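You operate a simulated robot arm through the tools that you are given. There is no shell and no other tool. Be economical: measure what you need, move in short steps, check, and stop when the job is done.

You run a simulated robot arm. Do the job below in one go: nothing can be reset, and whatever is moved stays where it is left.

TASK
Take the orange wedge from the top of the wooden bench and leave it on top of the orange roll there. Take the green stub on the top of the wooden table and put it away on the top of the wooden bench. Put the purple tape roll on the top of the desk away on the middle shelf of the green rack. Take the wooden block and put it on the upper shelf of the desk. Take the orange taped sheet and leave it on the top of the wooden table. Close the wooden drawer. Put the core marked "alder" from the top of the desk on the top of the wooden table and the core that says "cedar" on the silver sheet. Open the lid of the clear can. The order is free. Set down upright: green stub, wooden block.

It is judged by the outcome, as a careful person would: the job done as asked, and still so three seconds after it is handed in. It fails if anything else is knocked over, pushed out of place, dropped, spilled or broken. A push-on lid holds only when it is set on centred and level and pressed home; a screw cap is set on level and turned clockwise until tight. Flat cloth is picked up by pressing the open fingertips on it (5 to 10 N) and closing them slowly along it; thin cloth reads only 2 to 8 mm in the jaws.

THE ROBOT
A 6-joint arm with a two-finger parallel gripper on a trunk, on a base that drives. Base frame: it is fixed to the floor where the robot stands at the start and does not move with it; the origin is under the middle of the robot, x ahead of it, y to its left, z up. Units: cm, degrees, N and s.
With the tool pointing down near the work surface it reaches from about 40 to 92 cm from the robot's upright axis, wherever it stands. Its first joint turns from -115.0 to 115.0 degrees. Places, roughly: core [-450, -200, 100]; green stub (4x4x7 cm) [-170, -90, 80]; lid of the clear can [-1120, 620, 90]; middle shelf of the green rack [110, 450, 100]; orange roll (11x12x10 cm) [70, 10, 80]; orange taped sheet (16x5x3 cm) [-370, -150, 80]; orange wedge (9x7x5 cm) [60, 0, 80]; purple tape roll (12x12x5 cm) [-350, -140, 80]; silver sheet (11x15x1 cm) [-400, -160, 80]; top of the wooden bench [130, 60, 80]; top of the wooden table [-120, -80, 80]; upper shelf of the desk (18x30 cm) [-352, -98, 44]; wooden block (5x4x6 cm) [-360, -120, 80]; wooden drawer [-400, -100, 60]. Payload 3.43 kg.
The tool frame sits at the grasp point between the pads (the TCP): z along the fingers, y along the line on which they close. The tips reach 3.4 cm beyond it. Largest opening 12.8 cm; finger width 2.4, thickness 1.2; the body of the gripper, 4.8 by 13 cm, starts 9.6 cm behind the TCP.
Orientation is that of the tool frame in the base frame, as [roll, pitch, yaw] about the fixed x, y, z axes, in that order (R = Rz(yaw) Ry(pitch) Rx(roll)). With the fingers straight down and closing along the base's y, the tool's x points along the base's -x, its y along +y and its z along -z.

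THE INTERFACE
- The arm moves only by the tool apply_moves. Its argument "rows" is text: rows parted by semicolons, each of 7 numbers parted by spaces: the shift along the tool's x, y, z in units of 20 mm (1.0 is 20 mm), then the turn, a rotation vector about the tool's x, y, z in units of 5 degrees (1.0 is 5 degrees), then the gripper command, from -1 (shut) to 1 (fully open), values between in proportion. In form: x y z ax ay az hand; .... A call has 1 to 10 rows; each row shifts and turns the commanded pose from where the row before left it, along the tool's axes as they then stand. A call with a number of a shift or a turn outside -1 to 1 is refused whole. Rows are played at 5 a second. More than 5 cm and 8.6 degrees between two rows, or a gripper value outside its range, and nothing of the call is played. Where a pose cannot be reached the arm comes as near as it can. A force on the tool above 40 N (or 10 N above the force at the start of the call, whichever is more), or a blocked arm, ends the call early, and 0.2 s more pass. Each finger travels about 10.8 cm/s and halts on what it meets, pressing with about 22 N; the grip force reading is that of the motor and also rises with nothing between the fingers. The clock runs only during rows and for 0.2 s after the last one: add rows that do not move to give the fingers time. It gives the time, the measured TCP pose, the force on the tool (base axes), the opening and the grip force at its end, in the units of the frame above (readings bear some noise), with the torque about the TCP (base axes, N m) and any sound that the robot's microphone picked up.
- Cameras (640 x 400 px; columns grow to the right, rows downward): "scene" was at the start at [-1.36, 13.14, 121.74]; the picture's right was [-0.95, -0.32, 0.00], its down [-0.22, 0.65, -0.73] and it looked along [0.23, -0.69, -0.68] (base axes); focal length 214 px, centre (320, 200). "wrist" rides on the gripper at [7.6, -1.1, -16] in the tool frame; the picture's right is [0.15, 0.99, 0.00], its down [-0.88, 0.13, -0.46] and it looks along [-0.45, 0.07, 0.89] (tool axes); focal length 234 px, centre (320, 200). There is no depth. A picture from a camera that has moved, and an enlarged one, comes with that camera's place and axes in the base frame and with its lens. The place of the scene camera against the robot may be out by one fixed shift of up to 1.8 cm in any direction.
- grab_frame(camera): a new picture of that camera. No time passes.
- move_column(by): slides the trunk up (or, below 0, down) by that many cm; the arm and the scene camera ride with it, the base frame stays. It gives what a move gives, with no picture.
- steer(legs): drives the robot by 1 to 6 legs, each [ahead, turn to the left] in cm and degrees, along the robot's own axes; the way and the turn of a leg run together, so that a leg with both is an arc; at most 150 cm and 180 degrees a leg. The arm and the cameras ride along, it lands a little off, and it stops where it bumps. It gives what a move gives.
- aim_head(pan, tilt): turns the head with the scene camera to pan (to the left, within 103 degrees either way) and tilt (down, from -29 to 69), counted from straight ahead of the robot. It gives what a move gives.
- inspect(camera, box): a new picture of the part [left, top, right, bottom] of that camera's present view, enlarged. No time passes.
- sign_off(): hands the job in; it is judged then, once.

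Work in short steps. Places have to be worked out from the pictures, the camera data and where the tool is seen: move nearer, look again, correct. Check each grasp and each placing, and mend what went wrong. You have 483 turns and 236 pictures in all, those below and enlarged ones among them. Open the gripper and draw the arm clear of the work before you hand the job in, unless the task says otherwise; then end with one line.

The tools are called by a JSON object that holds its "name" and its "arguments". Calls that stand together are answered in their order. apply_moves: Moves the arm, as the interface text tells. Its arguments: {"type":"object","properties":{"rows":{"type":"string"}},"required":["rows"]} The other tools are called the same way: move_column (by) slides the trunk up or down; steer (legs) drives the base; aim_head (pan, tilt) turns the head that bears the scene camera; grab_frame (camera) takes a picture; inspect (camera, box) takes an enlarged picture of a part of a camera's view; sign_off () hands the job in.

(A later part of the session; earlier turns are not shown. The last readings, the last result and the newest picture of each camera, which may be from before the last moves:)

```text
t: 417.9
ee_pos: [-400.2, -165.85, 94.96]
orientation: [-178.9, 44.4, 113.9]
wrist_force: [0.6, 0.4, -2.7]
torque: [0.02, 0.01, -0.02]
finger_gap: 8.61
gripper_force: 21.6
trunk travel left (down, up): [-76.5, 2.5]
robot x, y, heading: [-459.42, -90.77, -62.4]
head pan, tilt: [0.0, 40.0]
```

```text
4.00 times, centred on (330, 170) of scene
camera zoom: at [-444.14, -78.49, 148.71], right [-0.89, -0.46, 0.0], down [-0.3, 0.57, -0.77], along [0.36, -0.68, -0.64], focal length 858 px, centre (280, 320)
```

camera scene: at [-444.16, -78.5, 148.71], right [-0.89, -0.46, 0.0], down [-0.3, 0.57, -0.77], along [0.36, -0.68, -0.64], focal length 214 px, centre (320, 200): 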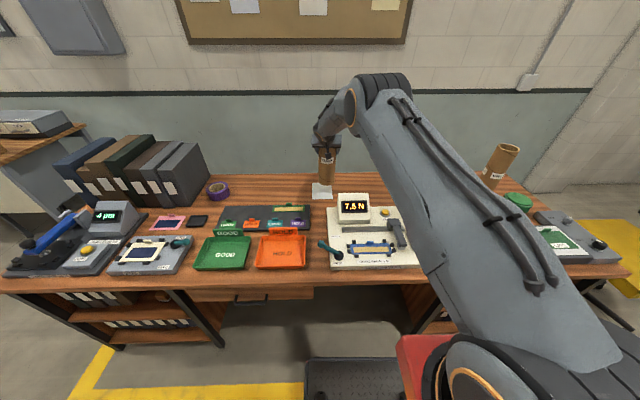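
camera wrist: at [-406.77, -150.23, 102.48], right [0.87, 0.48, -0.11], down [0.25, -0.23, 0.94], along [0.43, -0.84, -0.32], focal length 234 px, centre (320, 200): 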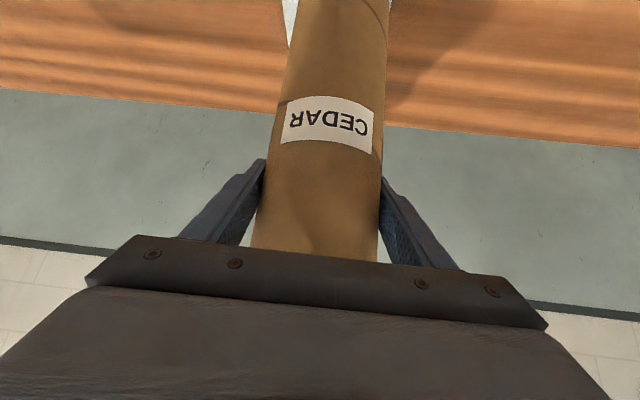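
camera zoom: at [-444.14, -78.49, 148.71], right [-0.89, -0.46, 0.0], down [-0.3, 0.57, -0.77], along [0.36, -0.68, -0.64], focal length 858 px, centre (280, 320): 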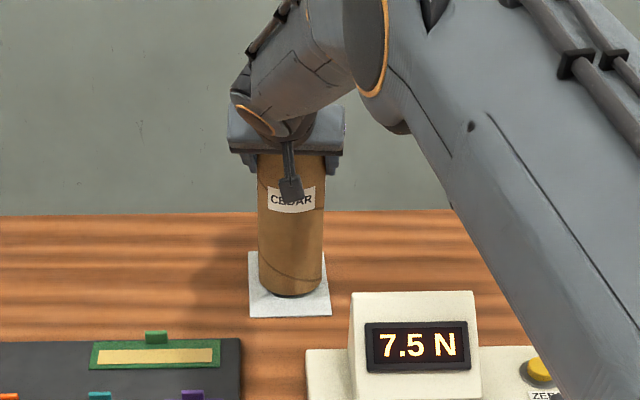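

Well centred on the sheet. Last few millimetres.

{"name": "apply_moves", "arguments": {"rows": "0.05 0 0.05 0 0 0 -1;0.05 0 0.05 0 0 0 -1"}}

{"name": "apply_moves", "arguments": {"rows": "0.05 0 0.05 0 0 0 -1;0.05 0 0.05 0 0 0 -1"}}

```text
t: 418.5
ee_pos: [-400.07, -165.87, 94.59]
orientation: [-179.0, 44.5, 113.9]
wrist_force: [-0.1, 1.2, -1.2]
torque: [0.04, 0.1, -0.04]
finger_gap: 8.64
gripper_force: 21.4
trunk travel left (down, up): [-76.5, 2.5]
robot x, y, heading: [-460.09, -90.89, -62.3]
head pan, tilt: [0.0, 40.0]
```

```text
t: 419.1
ee_pos: [-400.07, -165.8, 94.45]
orientation: [-179.2, 44.5, 113.8]
wrist_force: [-0.8, 2.3, 10.1]
torque: [0.01, -0.03, -0.03]
finger_gap: 8.64
gripper_force: 22.3
trunk travel left (down, up): [-76.5, 2.5]
robot x, y, heading: [-459.97, -91.03, -62.5]
head pan, tilt: [0.0, 40.0]
```

Contact. Release and retreat along the tool axis.

{"name": "apply_moves", "arguments": {"rows": "-0.04 0 -0.04 0 0 0 0.3;0 0 0 0 0 0 0.5;0 0 0 0 0 0 0.8;0 0 0 0 0 0 0.8;0 0 -0.5 0 0 0 0.8;0 0 -1 0 0 0 0.8;0 0 -1 0 0 0 0.8;0 0 -1 0 0 0 0.8;0 0 -1 0 0 0 0.8;0 0 -1 0 0 0 0.8"}}

{"name": "inspect", "arguments": {"camera": "scene", "box": [260, 120, 400, 220]}}

{"name": "grab_frame", "arguments": {"camera": "wrist"}}

```text
t: 421.3
ee_pos: [-403.07, -158.78, 102.37]
orientation: [-179.0, 44.4, 113.9]
wrist_force: [-0.3, 0.6, -0.2]
torque: [0.0, 0.01, 0.01]
finger_gap: 11.52
gripper_force: 0.1
trunk travel left (down, up): [-76.5, 2.5]
robot x, y, heading: [-459.62, -90.94, -62.4]
head pan, tilt: [0.0, 40.0]
```

```text
4.00 times, centred on (330, 170) of scene
camera zoom: at [-444.14, -78.5, 148.71], right [-0.89, -0.46, 0.0], down [-0.3, 0.57, -0.77], along [0.36, -0.68, -0.64], focal length 858 px, centre (280, 320)
```

zoom: 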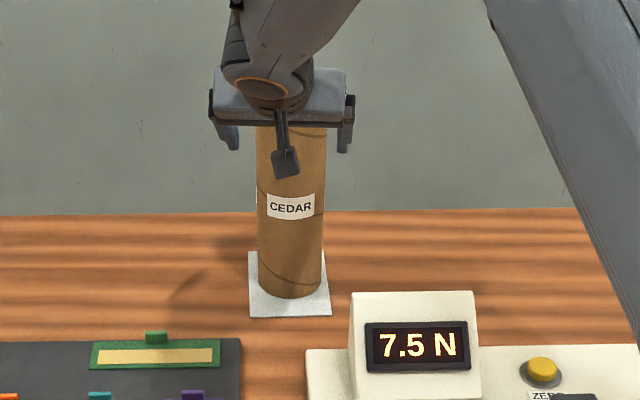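

```text
105 pictures are left
camera wrist: at [-410.54, -143.89, 108.48], right [0.87, 0.49, -0.11], down [0.25, -0.23, 0.94], along [0.43, -0.84, -0.32], focal length 234 px, centre (320, 200)
```

wrist: 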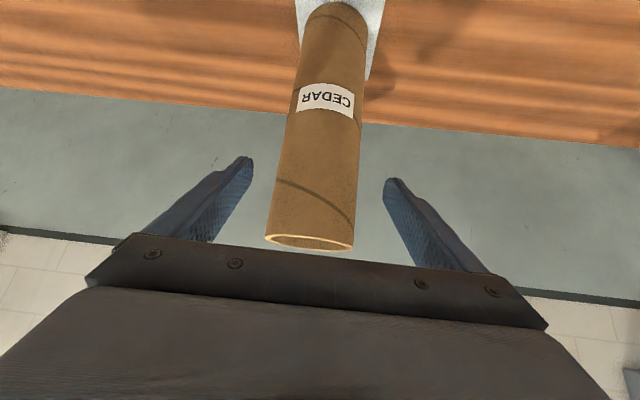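

Cedar done. Next the tape roll: I back well out, shift 56 cm left, and come in straight (avoiding the binders).

{"name": "steer", "arguments": {"legs": [[-100, 0], [0, 90], [56, 0], [0, -90], [86, 0]]}}

{"name": "grab_frame", "arguments": {"camera": "wrist"}}

```text
t: 441.1
ee_pos: [-363.9, -125.66, 102.54]
orientation: [-179.0, 44.4, 111.3]
wrist_force: [0.2, -0.5, -0.1]
torque: [0.05, -0.02, 0.02]
finger_gap: 11.5
gripper_force: 0.1
trunk travel left (down, up): [-76.5, 2.5]
robot x, y, heading: [-417.56, -55.06, -64.8]
head pan, tilt: [0.0, 40.0]
```

```text
104 pictures are left
camera wrist: at [-370.67, -110.46, 108.5], right [0.89, 0.44, -0.11], down [0.24, -0.24, 0.94], along [0.39, -0.86, -0.32], focal length 234 px, centre (320, 200)
```

wrist: 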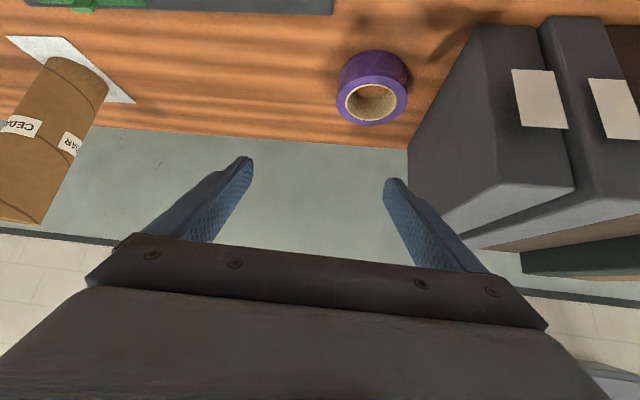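

Tape centre confirmed ≈[-352.3,-135.4]. Drive 10 cm closer, open fully and go to a pre-grasp.

{"name": "steer", "arguments": {"legs": [[10, 0]]}}

{"name": "apply_moves", "arguments": {"rows": "0.735 0.33 0.47 0 0 0 1;0.735 0.33 0.47 0 0 0 1;0.735 0.33 0.47 0 0 0 1;0.735 0.33 0.47 0 0 0 1;0.735 0.33 0.47 0 0 0 1;0.735 0.33 0.47 0 0 0 1;0.735 0.33 0.47 0 0 0 1"}}

{"name": "grab_frame", "arguments": {"camera": "wrist"}}

```text
t: 442.2
ee_pos: [-359.6, -134.91, 102.47]
orientation: [-179.0, 44.5, 111.2]
wrist_force: [-0.3, -0.3, 0.3]
torque: [-0.05, 0.0, 0.0]
finger_gap: 11.51
gripper_force: 0.1
trunk travel left (down, up): [-76.5, 2.5]
robot x, y, heading: [-413.27, -64.36, -65.2]
head pan, tilt: [0.0, 40.0]
```

```text
t: 443.8
ee_pos: [-356.43, -130.69, 90.36]
orientation: [-179.1, 44.4, 111.1]
wrist_force: [-0.3, -0.6, -0.2]
torque: [-0.02, 0.0, 0.04]
finger_gap: 12.81
gripper_force: 0.1
trunk travel left (down, up): [-76.5, 2.5]
robot x, y, heading: [-413.44, -64.5, -65.2]
head pan, tilt: [0.0, 40.0]
```

```text
103 pictures are left
camera wrist: at [-363.2, -115.53, 96.35], right [0.89, 0.44, -0.11], down [0.24, -0.24, 0.94], along [0.39, -0.86, -0.32], focal length 234 px, centre (320, 200)
```

wrist: 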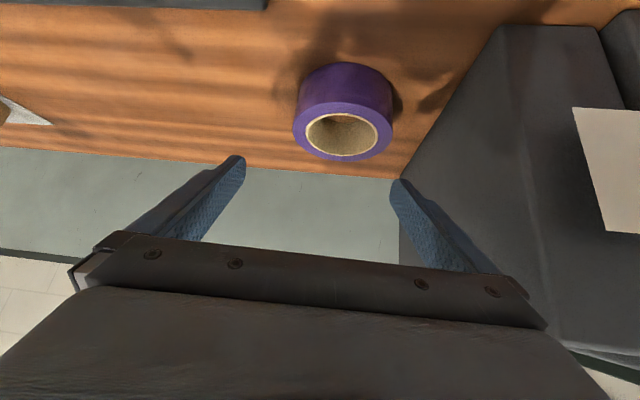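

Recompute: 6.2 cm ahead, 2.1 cm right. Move to 6 cm short along the axis and check centring.

{"name": "apply_moves", "arguments": {"rows": "0.44 0.265 0.81 0 0 0 1;0.44 0.265 0.81 0 0 0 1;0.44 0.265 0.81 0 0 0 1;0.44 0.265 0.81 0 0 0 1"}}

{"name": "grab_frame", "arguments": {"camera": "wrist"}}

```text
t: 444.8
ee_pos: [-353.9, -132.22, 83.27]
orientation: [-179.1, 44.4, 111.3]
wrist_force: [0.1, -0.2, 0.7]
torque: [0.04, 0.02, 0.01]
finger_gap: 12.8
gripper_force: 0.0
trunk travel left (down, up): [-76.5, 2.5]
robot x, y, heading: [-412.85, -64.36, -65.3]
head pan, tilt: [0.0, 40.0]
```

```text
102 pictures are left
camera wrist: at [-360.65, -116.91, 89.28], right [0.89, 0.44, -0.11], down [0.24, -0.24, 0.94], along [0.39, -0.86, -0.32], focal length 234 px, centre (320, 200)
```

wrist: 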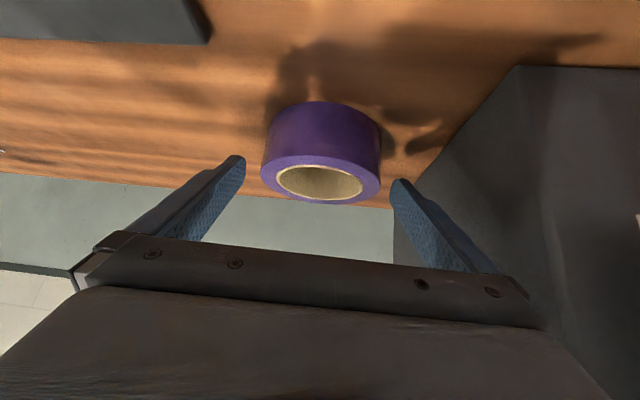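

Centred. Advance 6 cm along the axis.

{"name": "apply_moves", "arguments": {"rows": "0 0.05 1 0 0 0 1;0 0 1 0 0 0 1;0 0 0.8 0 0 0 1"}}

{"name": "grab_frame", "arguments": {"camera": "wrist"}}

```text
t: 445.6
ee_pos: [-352.21, -135.74, 79.34]
orientation: [-179.1, 44.5, 111.3]
wrist_force: [-12.7, 21.4, 21.1]
torque: [1.01, -1.2, 1.67]
finger_gap: 12.77
gripper_force: 0.1
trunk travel left (down, up): [-76.5, 2.5]
robot x, y, heading: [-412.84, -64.59, -65.1]
head pan, tilt: [0.0, 40.0]
```

```text
101 pictures are left
camera wrist: at [-359.08, -120.48, 85.4], right [0.89, 0.44, -0.11], down [0.24, -0.24, 0.94], along [0.39, -0.86, -0.32], focal length 234 px, centre (320, 200)
```

wrist: 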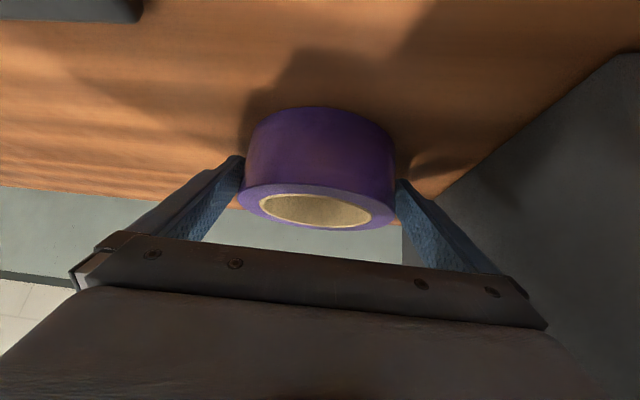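

Something pushes at the right fingertip, likely the desk. Raise 5 mm and read the force.

{"name": "apply_moves", "arguments": {"rows": "-0.1 0 -0.1 0 0 0 1;-0.08 0 -0.08 0 0 0 1;0 0 0 0 0 0 1"}}

{"name": "inspect", "arguments": {"camera": "wrist", "box": [200, 80, 440, 260]}}

```text
t: 446.4
ee_pos: [-352.52, -135.81, 79.75]
orientation: [-179.0, 44.4, 111.2]
wrist_force: [-0.5, 0.2, 0.5]
torque: [-0.02, 0.01, 0.01]
finger_gap: 12.81
gripper_force: 0.0
trunk travel left (down, up): [-76.5, 2.5]
robot x, y, heading: [-413.05, -64.56, -64.9]
head pan, tilt: [0.0, 40.0]
```

```text
2.22 times, centred on (320, 170) of wrist
camera zoom: at [-359.14, -120.53, 85.9], right [0.89, 0.44, -0.11], down [0.24, -0.24, 0.94], along [0.39, -0.86, -0.32], focal length 520 px, centre (320, 267)
```

zoom: 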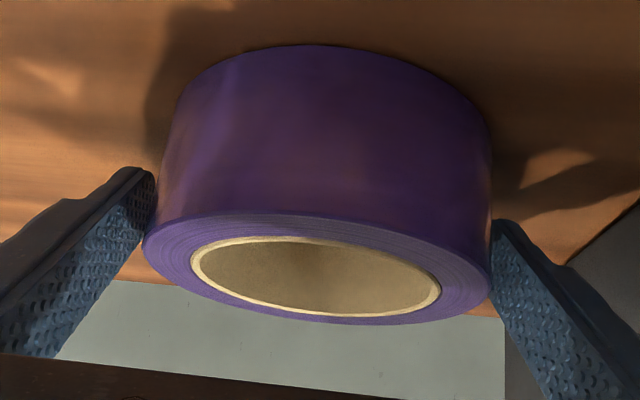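

Force gone; ring sits between the pads. Close.

{"name": "apply_moves", "arguments": {"rows": "0 0 0 0 0 0 0.9;0 0 0 0 0 0 0.8;0 0 0 0 0 0 0.5;0 0 0 0 0 0 0;0 0 0 0 0 0 0"}}

{"name": "grab_frame", "arguments": {"camera": "wrist"}}

```text
t: 447.6
ee_pos: [-352.33, -135.76, 79.85]
orientation: [-179.0, 44.3, 111.1]
wrist_force: [-0.3, -0.6, -0.5]
torque: [0.06, -0.13, -0.05]
finger_gap: 11.13
gripper_force: 22.1
trunk travel left (down, up): [-76.5, 2.5]
robot x, y, heading: [-413.36, -64.48, -65.1]
head pan, tilt: [0.0, 40.0]
```

```text
99 pictures are left
camera wrist: at [-359.13, -120.52, 85.9], right [0.89, 0.44, -0.11], down [0.24, -0.24, 0.94], along [0.39, -0.86, -0.32], focal length 234 px, centre (320, 200)
```

wrist: 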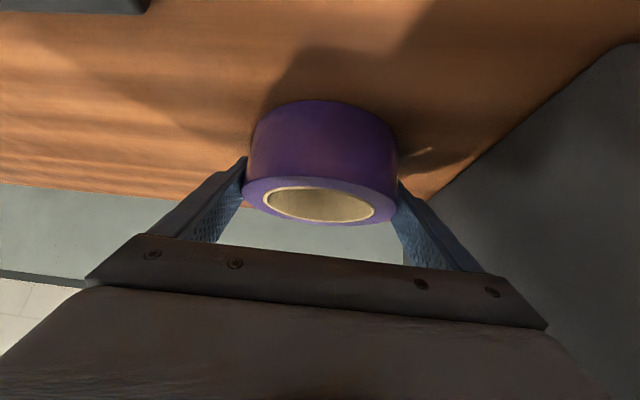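

Gripped at 11.1 cm. Lift and check.

{"name": "apply_moves", "arguments": {"rows": "0 0 0 0 0 0 -1;-0.35 0 -0.357 0 0 0 -1;-0.7 0 -0.714 0 0 0 -1;-0.7 0 -0.714 0 0 0 -1;-0.7 0 -0.714 0 0 0 -1;-0.7 0 -0.714 0 0 0 -1"}}

{"name": "grab_frame", "arguments": {"camera": "wrist"}}

```text
t: 449.0
ee_pos: [-352.35, -135.53, 88.67]
orientation: [-179.1, 44.4, 111.3]
wrist_force: [-0.8, -0.5, -3.1]
torque: [0.0, 0.0, 0.01]
finger_gap: 11.11
gripper_force: 21.8
trunk travel left (down, up): [-76.5, 2.5]
robot x, y, heading: [-413.04, -65.13, -65.0]
head pan, tilt: [0.0, 40.0]
```

```text
98 pictures are left
camera wrist: at [-359.16, -120.39, 94.87], right [0.89, 0.44, -0.11], down [0.24, -0.24, 0.94], along [0.39, -0.86, -0.32], focal length 234 px, centre (320, 200)
```

wrist: 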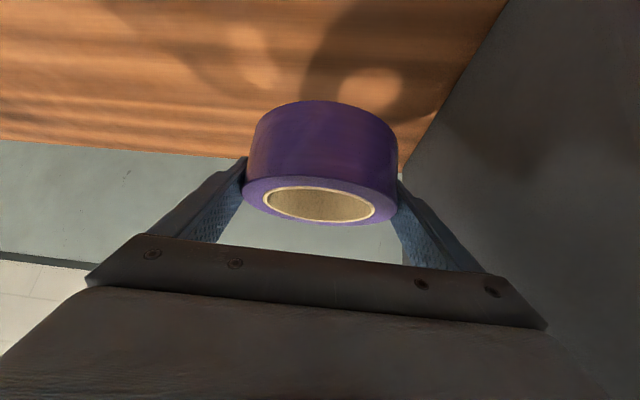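

Tape held. Raise it 10 cm more, then drive toward the rack: back out, then along the aisle.

{"name": "apply_moves", "arguments": {"rows": "-0.7 0 -0.714 0 0 0 -1;-0.7 0 -0.714 0 0 0 -1;-0.7 0 -0.714 0 0 0 -1;-0.7 0 -0.714 0 0 0 -1;-0.7 0 -0.714 0 0 0 -1;-0.7 0 -0.714 0 0 0 -1"}}

{"name": "steer", "arguments": {"legs": [[-65, 0], [0, 84], [150, 0], [150, 0], [100, 0]]}}

{"name": "aim_head", "arguments": {"pan": 55, "tilt": 15}}

{"name": "grab_frame", "arguments": {"camera": "scene"}}

```text
t: 450.4
ee_pos: [-352.07, -135.52, 100.84]
orientation: [-179.0, 44.5, 111.1]
wrist_force: [-0.4, -1.0, -2.1]
torque: [-0.03, -0.02, 0.0]
finger_gap: 11.14
gripper_force: 21.8
trunk travel left (down, up): [-76.5, 2.5]
robot x, y, heading: [-412.96, -64.91, -64.8]
head pan, tilt: [0.0, 40.0]
```

```text
t: 476.6
ee_pos: [21.22, 171.04, 100.84]
orientation: [-179.1, 44.3, -167.7]
wrist_force: [0.6, -0.4, -1.8]
torque: [0.0, 0.03, -0.02]
finger_gap: 11.08
gripper_force: 21.8
trunk travel left (down, up): [-76.5, 2.5]
robot x, y, heading: [-58.72, 121.57, 16.3]
head pan, tilt: [0.0, 40.0]
```

```text
t: 477.9
ee_pos: [21.08, 171.11, 100.82]
orientation: [-179.0, 44.5, -167.7]
wrist_force: [0.0, -0.4, -1.6]
torque: [0.03, -0.01, -0.01]
finger_gap: 11.11
gripper_force: 22.1
trunk travel left (down, up): [-76.5, 2.5]
robot x, y, heading: [-58.59, 121.79, 16.1]
head pan, tilt: [55.0, 15.0]
```

```text
97 pictures are left
camera scene: at [-71.75, 147.88, 152.66], right [0.95, -0.33, 0.0], down [-0.08, -0.25, -0.97], along [0.31, 0.91, -0.26], focal length 214 px, centre (320, 200)
```

scene: 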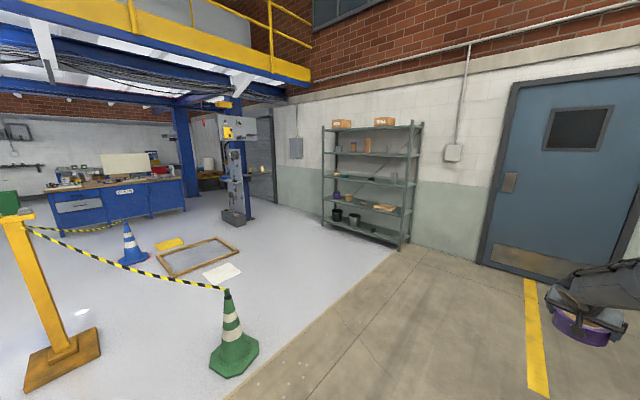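

Rack visible with five shelves. Zoom on it to find a free place on the middle shelf.

{"name": "inspect", "arguments": {"camera": "scene", "box": [310, 105, 440, 260]}}

```text
2.58 times, centred on (375, 182) of scene
camera zoom: at [-71.75, 147.88, 152.66], right [0.95, -0.33, 0.0], down [-0.08, -0.25, -0.97], along [0.31, 0.91, -0.26], focal length 554 px, centre (178, 245)
```

zoom: 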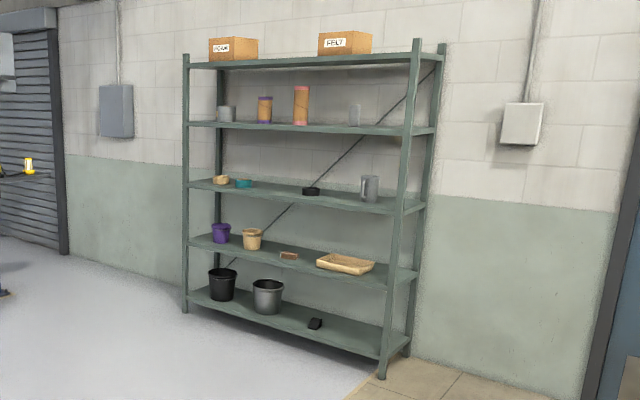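

Free gap in the middle of the third shelf, ≈[95,446] at the front edge. Drive to a stand-off in front of it, facing it (~33°).

{"name": "steer", "arguments": {"legs": [[0, 57], [150, 0], [100, 0], [0, -39.8]]}}

{"name": "aim_head", "arguments": {"pan": 5, "tilt": 25}}

{"name": "grab_frame", "arguments": {"camera": "scene"}}

{"name": "grab_frame", "arguments": {"camera": "wrist"}}

```text
t: 494.6
ee_pos: [82.62, 431.03, 100.78]
orientation: [-179.0, 44.4, -151.7]
wrist_force: [0.3, 0.3, -2.4]
torque: [-0.05, 0.03, -0.03]
finger_gap: 11.08
gripper_force: 21.8
trunk travel left (down, up): [-76.5, 2.5]
robot x, y, heading: [19.68, 361.75, 32.0]
head pan, tilt: [55.0, 15.0]
```

```text
t: 495.7
ee_pos: [82.62, 431.04, 100.79]
orientation: [-179.0, 44.4, -151.6]
wrist_force: [-0.3, -0.4, -2.7]
torque: [-0.03, 0.02, -0.01]
finger_gap: 11.08
gripper_force: 21.9
trunk travel left (down, up): [-76.5, 2.5]
robot x, y, heading: [19.76, 361.87, 32.3]
head pan, tilt: [5.0, 25.0]
```

```text
95 pictures are left
camera scene: at [7.05, 379.59, 151.05], right [0.6, -0.8, 0.0], down [-0.34, -0.26, -0.91], along [0.72, 0.55, -0.42], focal length 214 px, centre (320, 200)
```

scene: 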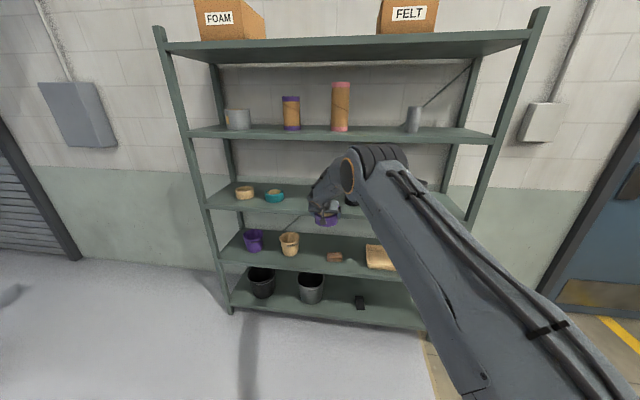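

```text
94 pictures are left
camera wrist: at [68.47, 422.5, 106.98], right [-0.55, 0.83, -0.11], down [0.21, 0.27, 0.94], along [0.81, 0.49, -0.32], focal length 234 px, centre (320, 200)
```

wrist: 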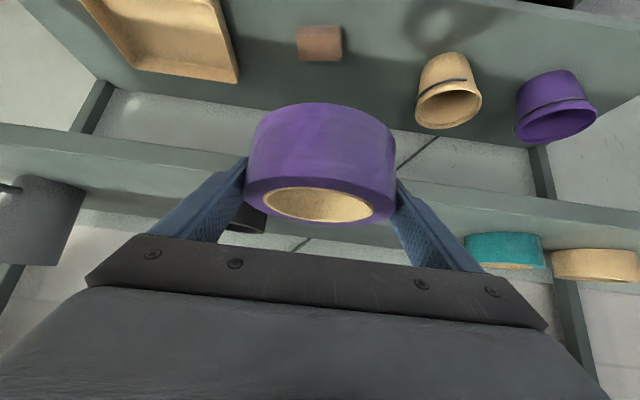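

Shelf top z≈95; free gap centre ≈[104,454]. Shift 8 cm left and up 3.5 cm, then drive in.

{"name": "apply_moves", "arguments": {"rows": "-0.4 1 -0.41 0 0 0 -1;-0.4 1 -0.41 0 0 0 -1;-0.4 1 -0.41 0 0 0 -1;0 1 0 0 0 0 -1"}}

{"name": "steer", "arguments": {"legs": [[18, 0]]}}

{"name": "grab_frame", "arguments": {"camera": "wrist"}}

{"name": "inspect", "arguments": {"camera": "scene", "box": [180, 100, 480, 300]}}

```text
t: 496.7
ee_pos: [79.0, 438.14, 104.17]
orientation: [-179.0, 44.5, -151.6]
wrist_force: [-0.2, 0.1, -1.9]
torque: [0.02, 0.02, 0.0]
finger_gap: 11.08
gripper_force: 22.4
trunk travel left (down, up): [-76.5, 2.5]
robot x, y, heading: [19.69, 361.68, 31.9]
head pan, tilt: [5.0, 25.0]
```

```text
t: 498.2
ee_pos: [94.46, 447.59, 104.1]
orientation: [-178.9, 44.4, -151.9]
wrist_force: [0.3, -0.7, -3.0]
torque: [-0.01, 0.03, -0.05]
finger_gap: 11.12
gripper_force: 21.9
trunk travel left (down, up): [-76.5, 2.5]
robot x, y, heading: [35.3, 371.53, 32.2]
head pan, tilt: [5.0, 25.0]
```

```text
93 pictures are left
camera wrist: at [80.27, 439.07, 110.21], right [-0.55, 0.83, -0.11], down [0.21, 0.27, 0.94], along [0.81, 0.49, -0.32], focal length 234 px, centre (320, 200)
```

wrist: 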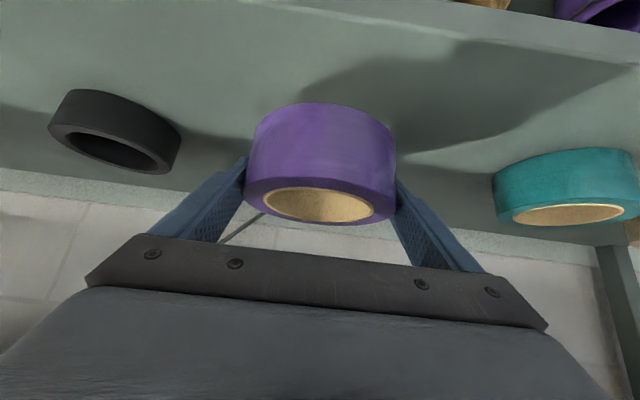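

```text
2.00 times, centred on (330, 200) of scene
camera zoom: at [22.4, 389.2, 151.05], right [0.6, -0.8, 0.0], down [-0.34, -0.25, -0.91], along [0.72, 0.55, -0.42], focal length 429 px, centre (300, 200)
```

zoom: 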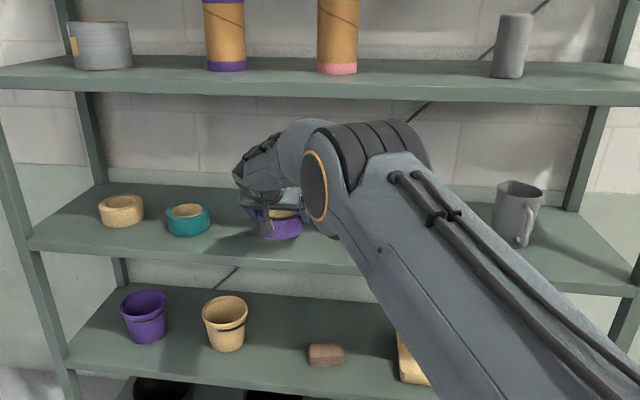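

Tape is over the shelf, well between the neighbours. Drive 6 cm further and lower.

{"name": "steer", "arguments": {"legs": [[6, 0]]}}

{"name": "apply_moves", "arguments": {"rows": "0.35 0 0.357 0 0 0 -1;0.35 0 0.357 0 0 0 -1;0.21 0 0.214 0 0 0 -1;0.1 0 0.102 0 0 0 -1"}}

{"name": "grab_frame", "arguments": {"camera": "wrist"}}

```text
t: 499.2
ee_pos: [99.51, 450.72, 104.22]
orientation: [-179.0, 44.4, -151.8]
wrist_force: [-0.3, -0.5, -1.9]
torque: [0.03, -0.01, -0.03]
finger_gap: 11.08
gripper_force: 22.2
trunk travel left (down, up): [-76.5, 2.5]
robot x, y, heading: [39.94, 374.53, 31.9]
head pan, tilt: [5.0, 25.0]
```

```text
t: 500.2
ee_pos: [99.46, 450.61, 101.09]
orientation: [-178.9, 44.3, -151.8]
wrist_force: [0.0, 0.2, -1.8]
torque: [-0.01, 0.0, 0.04]
finger_gap: 11.06
gripper_force: 22.7
trunk travel left (down, up): [-76.5, 2.5]
robot x, y, heading: [40.38, 374.66, 31.9]
head pan, tilt: [5.0, 25.0]
```

```text
91 pictures are left
camera wrist: at [85.3, 442.1, 107.3], right [-0.55, 0.83, -0.11], down [0.21, 0.27, 0.94], along [0.81, 0.49, -0.32], focal length 234 px, centre (320, 200)
```

wrist: 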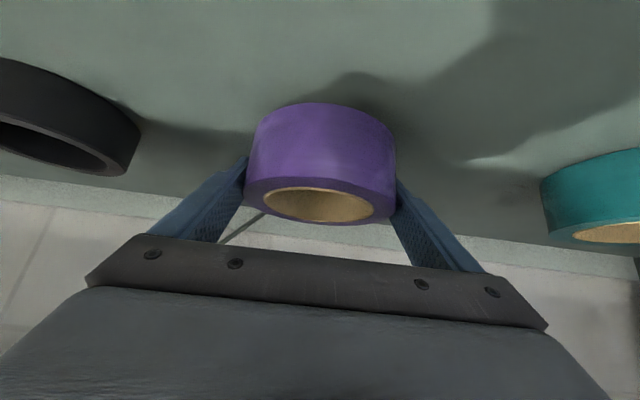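

Nearly on the shelf. Lower in 2 mm steps.

{"name": "apply_moves", "arguments": {"rows": "0.07 0 0.071 0 0 0 -1;0.07 0 0.071 0 0 0 -1;0.07 0 0.071 0 0 0 -1"}}

{"name": "apply_moves", "arguments": {"rows": "0.07 0 0.071 0 0 0 -1;0.07 0 0.071 0 0 0 -1"}}

{"name": "apply_moves", "arguments": {"rows": "0.07 0 0.071 0 0 0 -1;0.07 0 0.071 0 0 0 -1"}}

```text
t: 501.0
ee_pos: [99.51, 450.62, 100.45]
orientation: [-179.0, 44.4, -151.8]
wrist_force: [0.8, 1.0, -2.3]
torque: [0.0, 0.03, 0.03]
finger_gap: 11.08
gripper_force: 21.7
trunk travel left (down, up): [-76.5, 2.5]
robot x, y, heading: [39.96, 374.62, 31.9]
head pan, tilt: [5.0, 25.0]
```

```text
t: 501.6
ee_pos: [99.52, 450.63, 100.33]
orientation: [-179.0, 44.4, -151.9]
wrist_force: [0.8, -0.8, -3.0]
torque: [0.0, 0.0, 0.06]
finger_gap: 11.11
gripper_force: 21.6
trunk travel left (down, up): [-76.5, 2.5]
robot x, y, heading: [40.07, 374.27, 32.0]
head pan, tilt: [5.0, 25.0]
```

```text
t: 502.2
ee_pos: [99.43, 450.58, 99.96]
orientation: [-179.0, 44.4, -151.7]
wrist_force: [0.1, -0.6, -1.7]
torque: [0.06, 0.03, 0.0]
finger_gap: 11.07
gripper_force: 21.5
trunk travel left (down, up): [-76.5, 2.5]
robot x, y, heading: [39.96, 374.45, 31.8]
head pan, tilt: [5.0, 25.0]
```

{"name": "apply_moves", "arguments": {"rows": "0.07 0 0.071 0 0 0 -1;0.07 0 0.071 0 0 0 -1;0.07 0 0.071 0 0 0 -1"}}

{"name": "apply_moves", "arguments": {"rows": "0.07 0 0.071 0 0 0 -1;0.07 0 0.071 0 0 0 -1"}}

{"name": "grab_frame", "arguments": {"camera": "wrist"}}

```text
t: 503.0
ee_pos: [99.53, 450.66, 99.44]
orientation: [-179.1, 44.5, -151.9]
wrist_force: [1.7, 2.6, 11.4]
torque: [0.45, 0.17, -0.25]
finger_gap: 11.1
gripper_force: 21.8
trunk travel left (down, up): [-76.5, 2.5]
robot x, y, heading: [40.32, 374.14, 32.0]
head pan, tilt: [5.0, 25.0]
```

```text
t: 503.6
ee_pos: [99.52, 450.66, 99.27]
orientation: [-179.3, 44.7, -151.9]
wrist_force: [-2.9, -1.1, 24.4]
torque: [0.89, 0.76, -0.07]
finger_gap: 11.06
gripper_force: 21.9
trunk travel left (down, up): [-76.5, 2.5]
robot x, y, heading: [40.3, 374.27, 32.0]
head pan, tilt: [5.0, 25.0]
```

```text
90 pictures are left
camera wrist: at [85.29, 442.09, 105.32], right [-0.55, 0.83, -0.11], down [0.21, 0.26, 0.94], along [0.81, 0.49, -0.32], focal length 234 px, centre (320, 200)
```

wrist: 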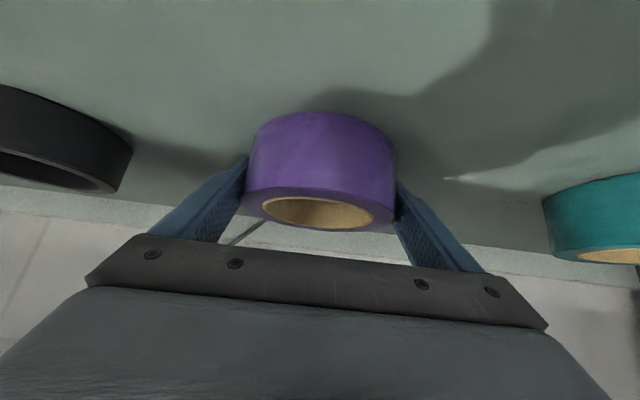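

On the shelf. Ease, open fully, retreat along the axis.

{"name": "apply_moves", "arguments": {"rows": "-0.07 0 -0.07 0 0 0 0.9;0 0 0 0 0 0 1;0 0 0 0 0 0 1;0 0 0 0 0 0 1;0 0 -0.5 0 0 0 1;0 0 -1 0 0 0 1;0 0 -1 0 0 0 1"}}

{"name": "grab_frame", "arguments": {"camera": "wrist"}}

```text
t: 505.2
ee_pos: [96.41, 448.99, 102.58]
orientation: [-179.1, 44.2, -151.8]
wrist_force: [-0.5, -0.8, -0.9]
torque: [0.0, 0.04, -0.01]
finger_gap: 12.8
gripper_force: 0.0
trunk travel left (down, up): [-76.5, 2.5]
robot x, y, heading: [40.06, 374.62, 32.1]
head pan, tilt: [5.0, 25.0]
```

```text
89 pictures are left
camera wrist: at [82.31, 440.41, 108.7], right [-0.55, 0.83, -0.11], down [0.21, 0.27, 0.94], along [0.81, 0.49, -0.32], focal length 234 px, centre (320, 200)
```

wrist: 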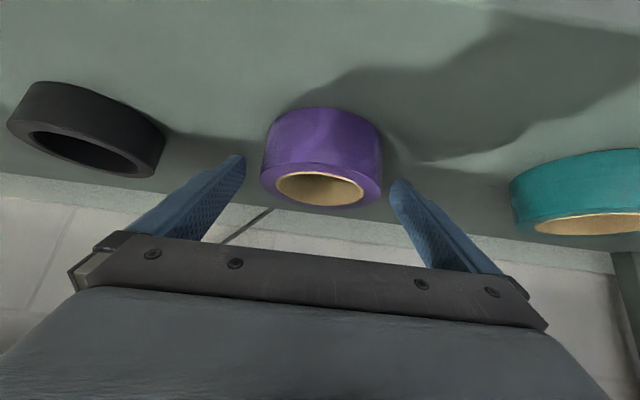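

Tape is flat on the shelf. Back off and look around for the route to the clear can far to the west.

{"name": "steer", "arguments": {"legs": [[-60, 0], [0, 120]]}}

{"name": "aim_head", "arguments": {"pan": -20, "tilt": 8}}

{"name": "grab_frame", "arguments": {"camera": "scene"}}

{"name": "aim_head", "arguments": {"pan": 60, "tilt": 8}}

{"name": "grab_frame", "arguments": {"camera": "scene"}}

```text
t: 513.7
ee_pos: [-104.29, 350.93, 102.71]
orientation: [-179.0, 44.4, -30.0]
wrist_force: [0.5, 0.2, 0.8]
torque: [0.0, 0.0, 0.0]
finger_gap: 12.77
gripper_force: 0.1
trunk travel left (down, up): [-76.5, 2.5]
robot x, y, heading: [-11.4, 342.85, 153.8]
head pan, tilt: [5.0, 25.0]
```

```text
t: 514.6
ee_pos: [-104.41, 350.97, 102.62]
orientation: [-179.0, 44.3, -30.0]
wrist_force: [-0.3, -1.4, -0.8]
torque: [0.01, 0.0, -0.01]
finger_gap: 12.8
gripper_force: 0.1
trunk travel left (down, up): [-76.5, 2.5]
robot x, y, heading: [-11.28, 342.63, 153.8]
head pan, tilt: [-20.0, 8.0]
```

```text
88 pictures are left
camera scene: at [-17.32, 328.53, 153.8], right [0.72, 0.69, 0.0], down [0.1, -0.1, -0.99], along [-0.69, 0.71, -0.14], focal length 214 px, centre (320, 200)
```

scene: 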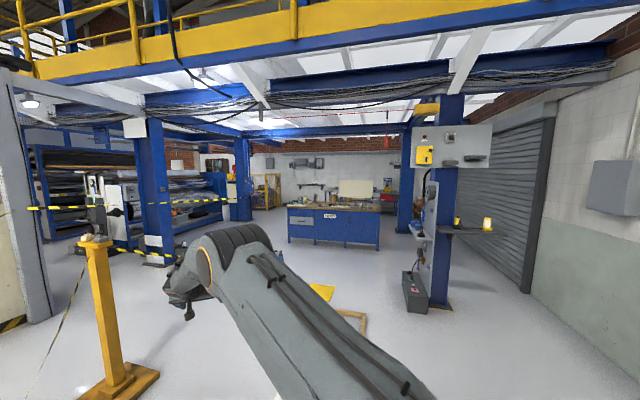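

```text
t: 516.1
ee_pos: [-104.3, 350.91, 102.73]
orientation: [-179.1, 44.4, -29.9]
wrist_force: [0.3, -0.3, -0.3]
torque: [0.04, 0.03, 0.03]
finger_gap: 12.78
gripper_force: 0.1
trunk travel left (down, up): [-76.5, 2.5]
robot x, y, heading: [-11.36, 342.4, 154.0]
head pan, tilt: [60.0, 8.0]
```

```text
87 pictures are left
camera scene: at [-18.59, 316.7, 153.8], right [-0.56, 0.83, 0.0], down [0.12, 0.08, -0.99], along [-0.82, -0.55, -0.14], focal length 214 px, centre (320, 200)
```

scene: 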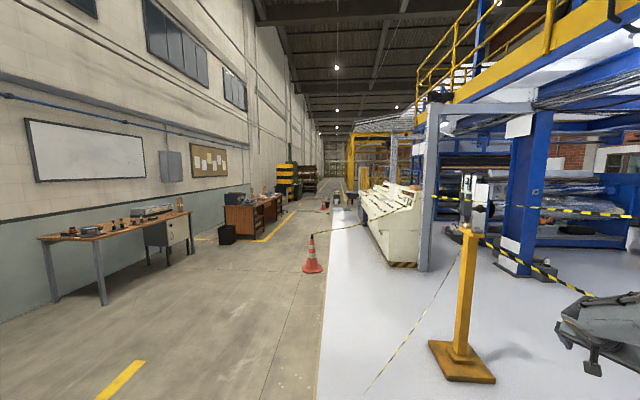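

I zoom into the distant area at the bearing of the can (~165°).

{"name": "aim_head", "arguments": {"pan": 11, "tilt": 5}}

{"name": "grab_frame", "arguments": {"camera": "scene"}}

{"name": "inspect", "arguments": {"camera": "scene", "box": [220, 130, 420, 255]}}

```text
t: 517.3
ee_pos: [-104.29, 350.92, 102.7]
orientation: [-178.9, 44.4, -30.0]
wrist_force: [-0.3, -0.1, -0.3]
torque: [0.0, 0.02, 0.03]
finger_gap: 12.8
gripper_force: 0.1
trunk travel left (down, up): [-76.5, 2.5]
robot x, y, heading: [-11.52, 342.46, 153.9]
head pan, tilt: [11.0, 5.0]
```

```text
86 pictures are left
camera scene: at [-19.76, 324.24, 154.29], right [0.26, 0.97, 0.0], down [0.08, -0.02, -1.0], along [-0.96, 0.26, -0.09], focal length 214 px, centre (320, 200)
```

scene: 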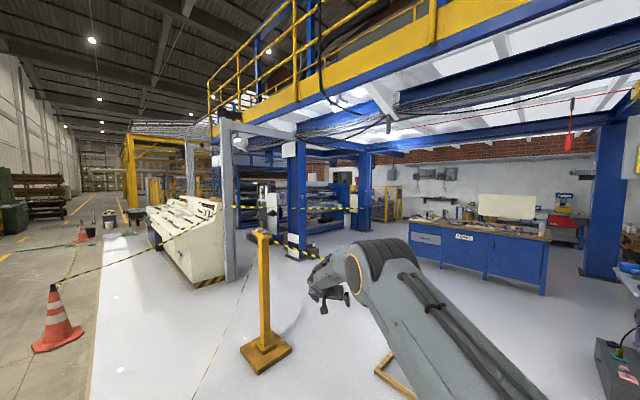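

```text
3.20 times, centred on (320, 192) of scene
camera zoom: at [-19.76, 324.24, 154.29], right [0.26, 0.97, 0.0], down [0.08, -0.02, -1.0], along [-0.96, 0.26, -0.09], focal length 686 px, centre (320, 224)
```

zoom: 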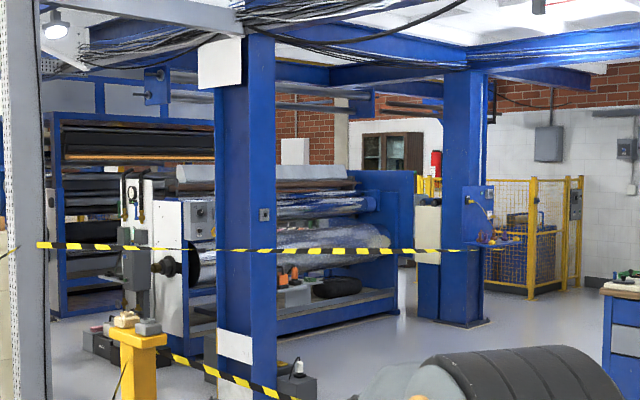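

The can is behind the machine; a route exists on the far side (right of the barrier tape, past the blue bench). First stow the arm: untilt and retract to a compact pose.

{"name": "apply_moves", "arguments": {"rows": "0 0 0 0 1 0 0;0 0 0 0 1 0 0;0 0 0 0 1 0 0;0 0 0 0 1 0 0;0 0 0 0 1 0 0;0 0 0 0 1 0 0;0 0 0 0 1 0 0;0 0 0 0 1 0 0;0 0 0 0 0.9 0 0"}}

{"name": "apply_moves", "arguments": {"rows": "1 0 -0.5 0 0 0 0;1 0 -0.5 0 0 0 0;1 0 -0.5 0 0 0 0;1 0 -0.5 0 0 0 0;1 0 0 0 0 0 0;1 0 0 0 0 0 0;1 0 0 0 0 0 0;1 0 0 0 0 0 0;1 0 0 0 0 0 0;1 0 0 0 0 0 0"}}

{"name": "apply_moves", "arguments": {"rows": "1 -0.3 0 0 0 0 0;1 -0.3 0 0 0 0 0;1 -0.3 0 0 0 0 0;1 -0.3 0 0 0 0 0;1 -0.3 0 0 0 0 0;1 -0.3 0 0 0 0 0;1 -0.3 0 0 0 0 0;1 -0.3 0 0 0 0 0"}}

```text
t: 519.3
ee_pos: [-95.16, 350.03, 105.82]
orientation: [-179.4, -0.2, -30.6]
wrist_force: [-1.2, 0.6, 0.4]
torque: [0.01, -0.03, 0.03]
finger_gap: 6.38
gripper_force: 0.0
out of reach, approached as far as the arm can: row 5, 6, 7, 8, 9
trunk travel left (down, up): [-76.5, 2.5]
robot x, y, heading: [-11.23, 342.59, 154.0]
head pan, tilt: [11.0, 5.0]
```

```text
t: 521.5
ee_pos: [-78.06, 339.67, 109.82]
orientation: [-179.3, -0.1, -30.5]
wrist_force: [-0.1, 0.7, -0.4]
torque: [-0.02, -0.01, 0.01]
finger_gap: 6.39
gripper_force: 0.0
trunk travel left (down, up): [-76.5, 2.5]
robot x, y, heading: [-10.78, 342.61, 154.1]
head pan, tilt: [11.0, 5.0]
```

```text
t: 523.3
ee_pos: [-61.78, 335.82, 110.0]
orientation: [-179.2, -0.1, -30.6]
wrist_force: [-0.3, 0.5, -0.1]
torque: [-0.01, -0.03, -0.02]
finger_gap: 6.4
gripper_force: 0.1
trunk travel left (down, up): [-76.5, 2.5]
robot x, y, heading: [-10.81, 342.41, 154.0]
head pan, tilt: [11.0, 5.0]
```

{"name": "apply_moves", "arguments": {"rows": "-0.33 -1 0 0 0 0 0;-0.33 -1 0 0 0 0 0;-0.33 -1 0 0 0 0 0;-0.33 -1 0 0 0 0 0;-0.33 -1 0 0 0 0 0;-0.33 -1 0 0 0 0 0;-0.33 -1 0 0 0 0 0;-0.33 -1 0 0 0 0 0;-0.33 -1 0 0 0 0 0;-0.33 -1 0 0 0 0 0"}}

{"name": "aim_head", "arguments": {"pan": -15, "tilt": 20}}

{"name": "grab_frame", "arguments": {"camera": "scene"}}

```text
t: 525.5
ee_pos: [-57.34, 356.43, 110.19]
orientation: [-179.3, -0.1, -30.6]
wrist_force: [-0.5, 0.0, 1.2]
torque: [0.0, 0.01, -0.03]
finger_gap: 6.39
gripper_force: 0.1
trunk travel left (down, up): [-76.5, 2.5]
robot x, y, heading: [-11.27, 342.45, 154.2]
head pan, tilt: [11.0, 5.0]
```

```text
t: 526.4
ee_pos: [-57.4, 356.31, 110.12]
orientation: [-179.3, -0.1, -30.7]
wrist_force: [-0.3, 0.4, 1.0]
torque: [-0.01, 0.02, 0.02]
finger_gap: 6.4
gripper_force: 0.0
trunk travel left (down, up): [-76.5, 2.5]
robot x, y, heading: [-11.59, 342.61, 154.1]
head pan, tilt: [-15.0, 20.0]
```

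```text
84 pictures are left
camera scene: at [-17.9, 327.98, 151.86], right [0.66, 0.75, 0.0], down [0.26, -0.22, -0.94], along [-0.71, 0.62, -0.34], focal length 214 px, centre (320, 200)
```

scene: 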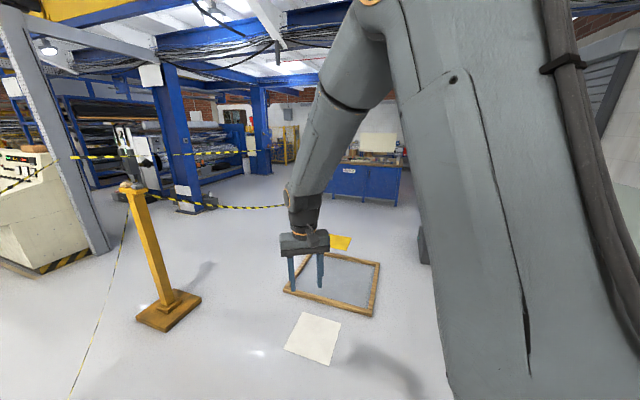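

The back way is blocked by a cone, tape and a frame on the floor. I'll try from the main aisle: drive back along it to ≈[-480,-10] and look north-west.

{"name": "steer", "arguments": {"legs": [[0, 104.7], [150, 0], [76, 0], [0, -61.8], [150, 0], [150, 0]]}}

{"name": "steer", "arguments": {"legs": [[144, 0]]}}

{"name": "aim_head", "arguments": {"pan": -50, "tilt": 8}}

{"name": "grab_frame", "arguments": {"camera": "scene"}}

{"name": "aim_head", "arguments": {"pan": 15, "tilt": 8}}

{"name": "grab_frame", "arguments": {"camera": "scene"}}

```text
t: 558.8
ee_pos: [-381.42, -3.5, 110.13]
orientation: [-179.2, -0.2, 14.2]
wrist_force: [-0.2, -1.1, -0.8]
torque: [0.0, 0.02, -0.05]
finger_gap: 6.37
gripper_force: 0.1
trunk travel left (down, up): [-76.5, 2.5]
robot x, y, heading: [-339.07, 19.16, -161.3]
head pan, tilt: [-15.0, 20.0]
```

```text
t: 566.0
ee_pos: [-517.17, -50.67, 110.15]
orientation: [-179.3, -0.1, 14.8]
wrist_force: [0.4, -0.2, 0.4]
torque: [-0.03, 0.02, -0.01]
finger_gap: 6.38
gripper_force: 0.1
trunk travel left (down, up): [-76.5, 2.5]
robot x, y, heading: [-474.94, -27.14, -160.9]
head pan, tilt: [-15.0, 20.0]
```

```text
t: 567.0
ee_pos: [-517.22, -50.64, 110.22]
orientation: [-179.2, -0.1, 14.8]
wrist_force: [-1.0, 0.5, -0.1]
torque: [-0.01, 0.0, -0.01]
finger_gap: 6.4
gripper_force: 0.1
trunk travel left (down, up): [-76.5, 2.5]
robot x, y, heading: [-474.82, -27.45, -160.9]
head pan, tilt: [-50.0, 8.0]
```

```text
83 pictures are left
camera scene: at [-467.1, -36.11, 153.8], right [0.51, 0.86, 0.0], down [0.12, -0.07, -0.99], along [-0.85, 0.51, -0.14], focal length 214 px, centre (320, 200)
```

scene: 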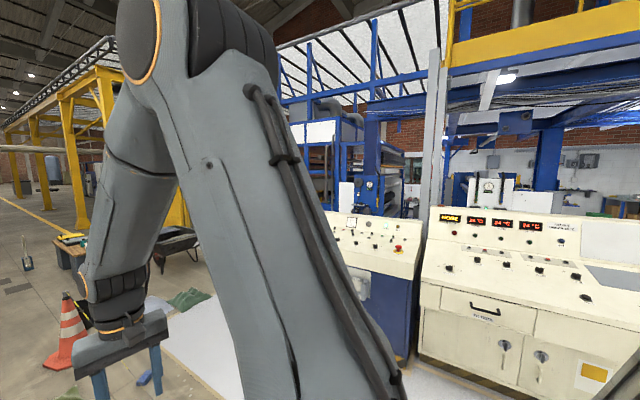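

```text
t: 568.4
ee_pos: [-517.1, -50.66, 110.15]
orientation: [-179.4, -0.1, 14.8]
wrist_force: [-0.8, 0.3, -0.9]
torque: [0.01, 0.02, 0.01]
finger_gap: 6.43
gripper_force: 0.0
trunk travel left (down, up): [-76.5, 2.5]
robot x, y, heading: [-474.89, -27.51, -160.9]
head pan, tilt: [15.0, 8.0]
```

```text
82 pictures are left
camera scene: at [-466.79, -46.04, 153.81], right [-0.56, 0.83, 0.0], down [0.12, 0.08, -0.99], along [-0.82, -0.56, -0.14], focal length 214 px, centre (320, 200)
```

scene: 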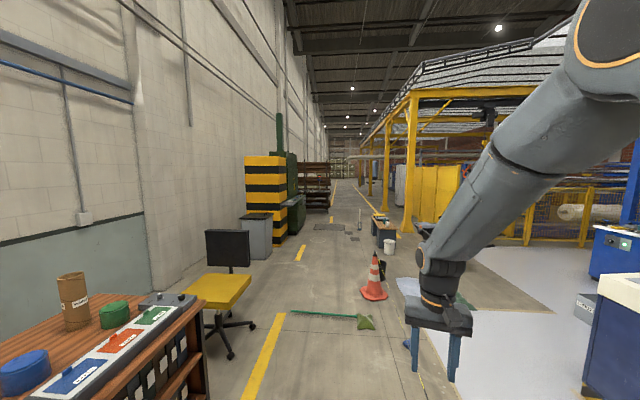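

Opening beyond the console on the right. I drive ~118 cm toward ≈[-590,0] and look toward the can.

{"name": "steer", "arguments": {"legs": [[0, -32], [118, 0]]}}

{"name": "aim_head", "arguments": {"pan": 10, "tilt": 10}}

{"name": "grab_frame", "arguments": {"camera": "scene"}}

{"name": "aim_head", "arguments": {"pan": -75, "tilt": 10}}

{"name": "grab_frame", "arguments": {"camera": "scene"}}

```text
t: 575.9
ee_pos: [-638.2, 0.3, 110.19]
orientation: [-179.3, -0.1, -16.8]
wrist_force: [-0.2, 0.9, -0.3]
torque: [-0.01, 0.02, -0.01]
finger_gap: 6.4
gripper_force: 0.0
trunk travel left (down, up): [-76.5, 2.5]
robot x, y, heading: [-590.03, -1.97, 167.8]
head pan, tilt: [15.0, 8.0]
```

```text
t: 576.6
ee_pos: [-638.21, 0.38, 110.21]
orientation: [-179.3, -0.1, -16.7]
wrist_force: [0.1, 0.0, 0.1]
torque: [-0.02, -0.02, 0.01]
finger_gap: 6.4
gripper_force: 0.0
trunk travel left (down, up): [-76.5, 2.5]
robot x, y, heading: [-590.65, -1.84, 167.7]
head pan, tilt: [10.0, 10.0]
```

```text
81 pictures are left
camera scene: at [-593.79, -21.37, 153.48], right [0.04, 1.0, 0.0], down [0.17, -0.01, -0.98], along [-0.98, 0.04, -0.17], focal length 214 px, centre (320, 200)
```

scene: 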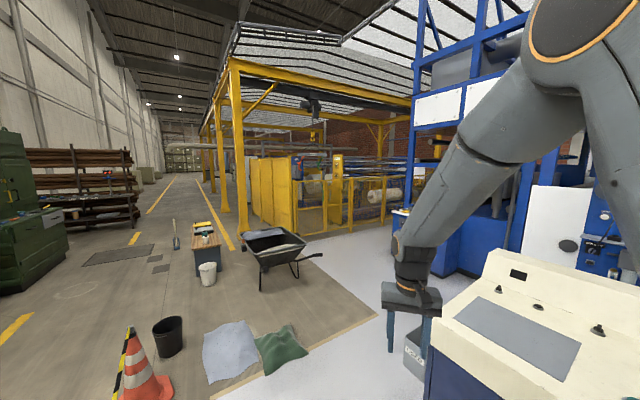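

```text
t: 578.1
ee_pos: [-638.22, 0.35, 110.16]
orientation: [-179.3, -0.1, -16.7]
wrist_force: [-0.3, -1.0, -0.5]
torque: [0.02, -0.01, 0.04]
finger_gap: 6.42
gripper_force: 0.2
trunk travel left (down, up): [-76.5, 2.5]
robot x, y, heading: [-590.05, -2.13, 168.0]
head pan, tilt: [-75.0, 10.0]
```

```text
80 pictures are left
camera scene: at [-584.95, -12.45, 153.48], right [1.0, 0.05, 0.0], down [0.01, -0.17, -0.98], along [-0.05, 0.98, -0.17], focal length 214 px, centre (320, 200)
```

scene: 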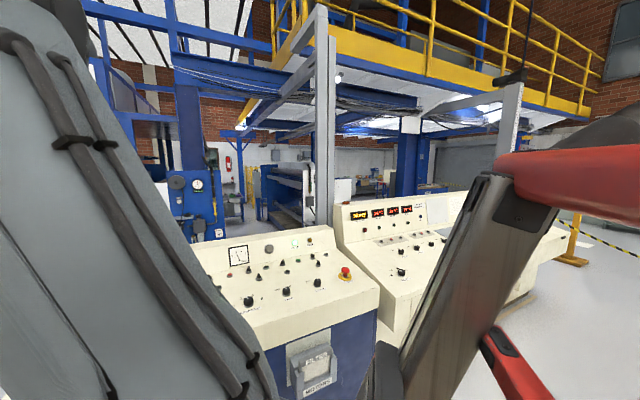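

A corridor toward the can's location shows between the yellow fence and the blue cabinet (≈[-1100,190] then north). I zoom on obstacles near the entry.

{"name": "aim_head", "arguments": {"pan": -5, "tilt": 25}}

{"name": "apply_moves", "arguments": {"rows": "0 1 0 0 0 0 0;0 1 0 0 0 0 0;0 1 0 0 0 0 0;0 1 0 0 0 0 0;0 1 0 0 0 0 0;0 1 0 0 0 0 0;0 1 0 0 0 0 0;0 1 0 0 0 0 0;0 1 0 0 0 0 0;0 1 0 0 0 0 0"}}

{"name": "grab_frame", "arguments": {"camera": "scene"}}

```text
t: 579.6
ee_pos: [-638.29, 0.37, 110.13]
orientation: [-179.2, 0.0, -16.8]
wrist_force: [-0.5, -0.4, 0.1]
torque: [0.01, 0.02, -0.03]
finger_gap: 6.4
gripper_force: 0.1
trunk travel left (down, up): [-76.5, 2.5]
robot x, y, heading: [-590.08, -1.55, 167.8]
head pan, tilt: [-5.0, 25.0]
```

```text
t: 581.8
ee_pos: [-643.94, -18.87, 109.86]
orientation: [-179.3, -0.2, -16.7]
wrist_force: [-0.4, 1.4, 0.9]
torque: [-0.01, 0.05, 0.0]
finger_gap: 6.4
gripper_force: 0.0
trunk travel left (down, up): [-76.5, 2.5]
robot x, y, heading: [-590.3, -2.02, 167.9]
head pan, tilt: [-5.0, 25.0]
```

```text
79 pictures are left
camera scene: at [-593.29, -18.98, 151.05], right [0.3, 0.96, 0.0], down [0.4, -0.13, -0.91], along [-0.87, 0.27, -0.42], focal length 214 px, centre (320, 200)
```

scene: 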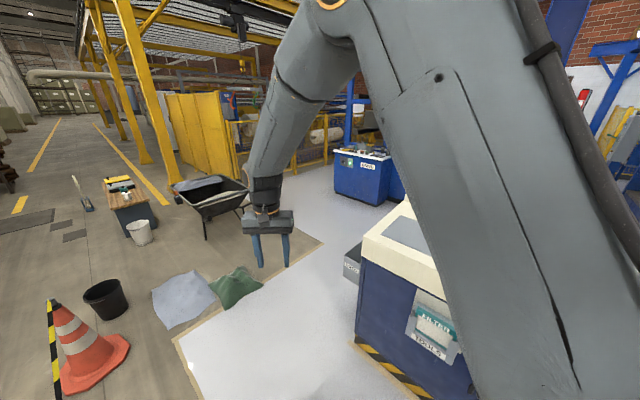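

Lane between the green cloth and the console is ~60+ cm; I drive straight along y≈0..7, then turn toward the corridor.

{"name": "steer", "arguments": {"legs": [[0, 9], [90, 0]]}}

{"name": "grab_frame", "arguments": {"camera": "scene"}}

```text
t: 585.5
ee_pos: [-695.9, -22.6, 109.76]
orientation: [-179.4, -0.2, -9.9]
wrist_force: [-0.6, 0.3, 0.5]
torque: [-0.05, -0.04, -0.01]
finger_gap: 6.41
gripper_force: 0.0
trunk travel left (down, up): [-76.5, 2.5]
robot x, y, heading: [-644.32, 0.03, 174.8]
head pan, tilt: [-5.0, 25.0]
stopped in leg 2: the robot was blocked; the commanded pose is now the measured one
```

```text
78 pictures are left
camera scene: at [-645.4, -17.29, 151.06], right [0.18, 0.98, 0.0], down [0.42, -0.08, -0.91], along [-0.89, 0.16, -0.42], focal length 214 px, centre (320, 200)
```

scene: 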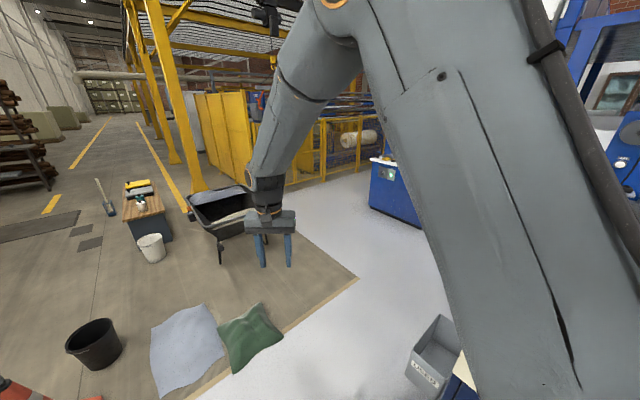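

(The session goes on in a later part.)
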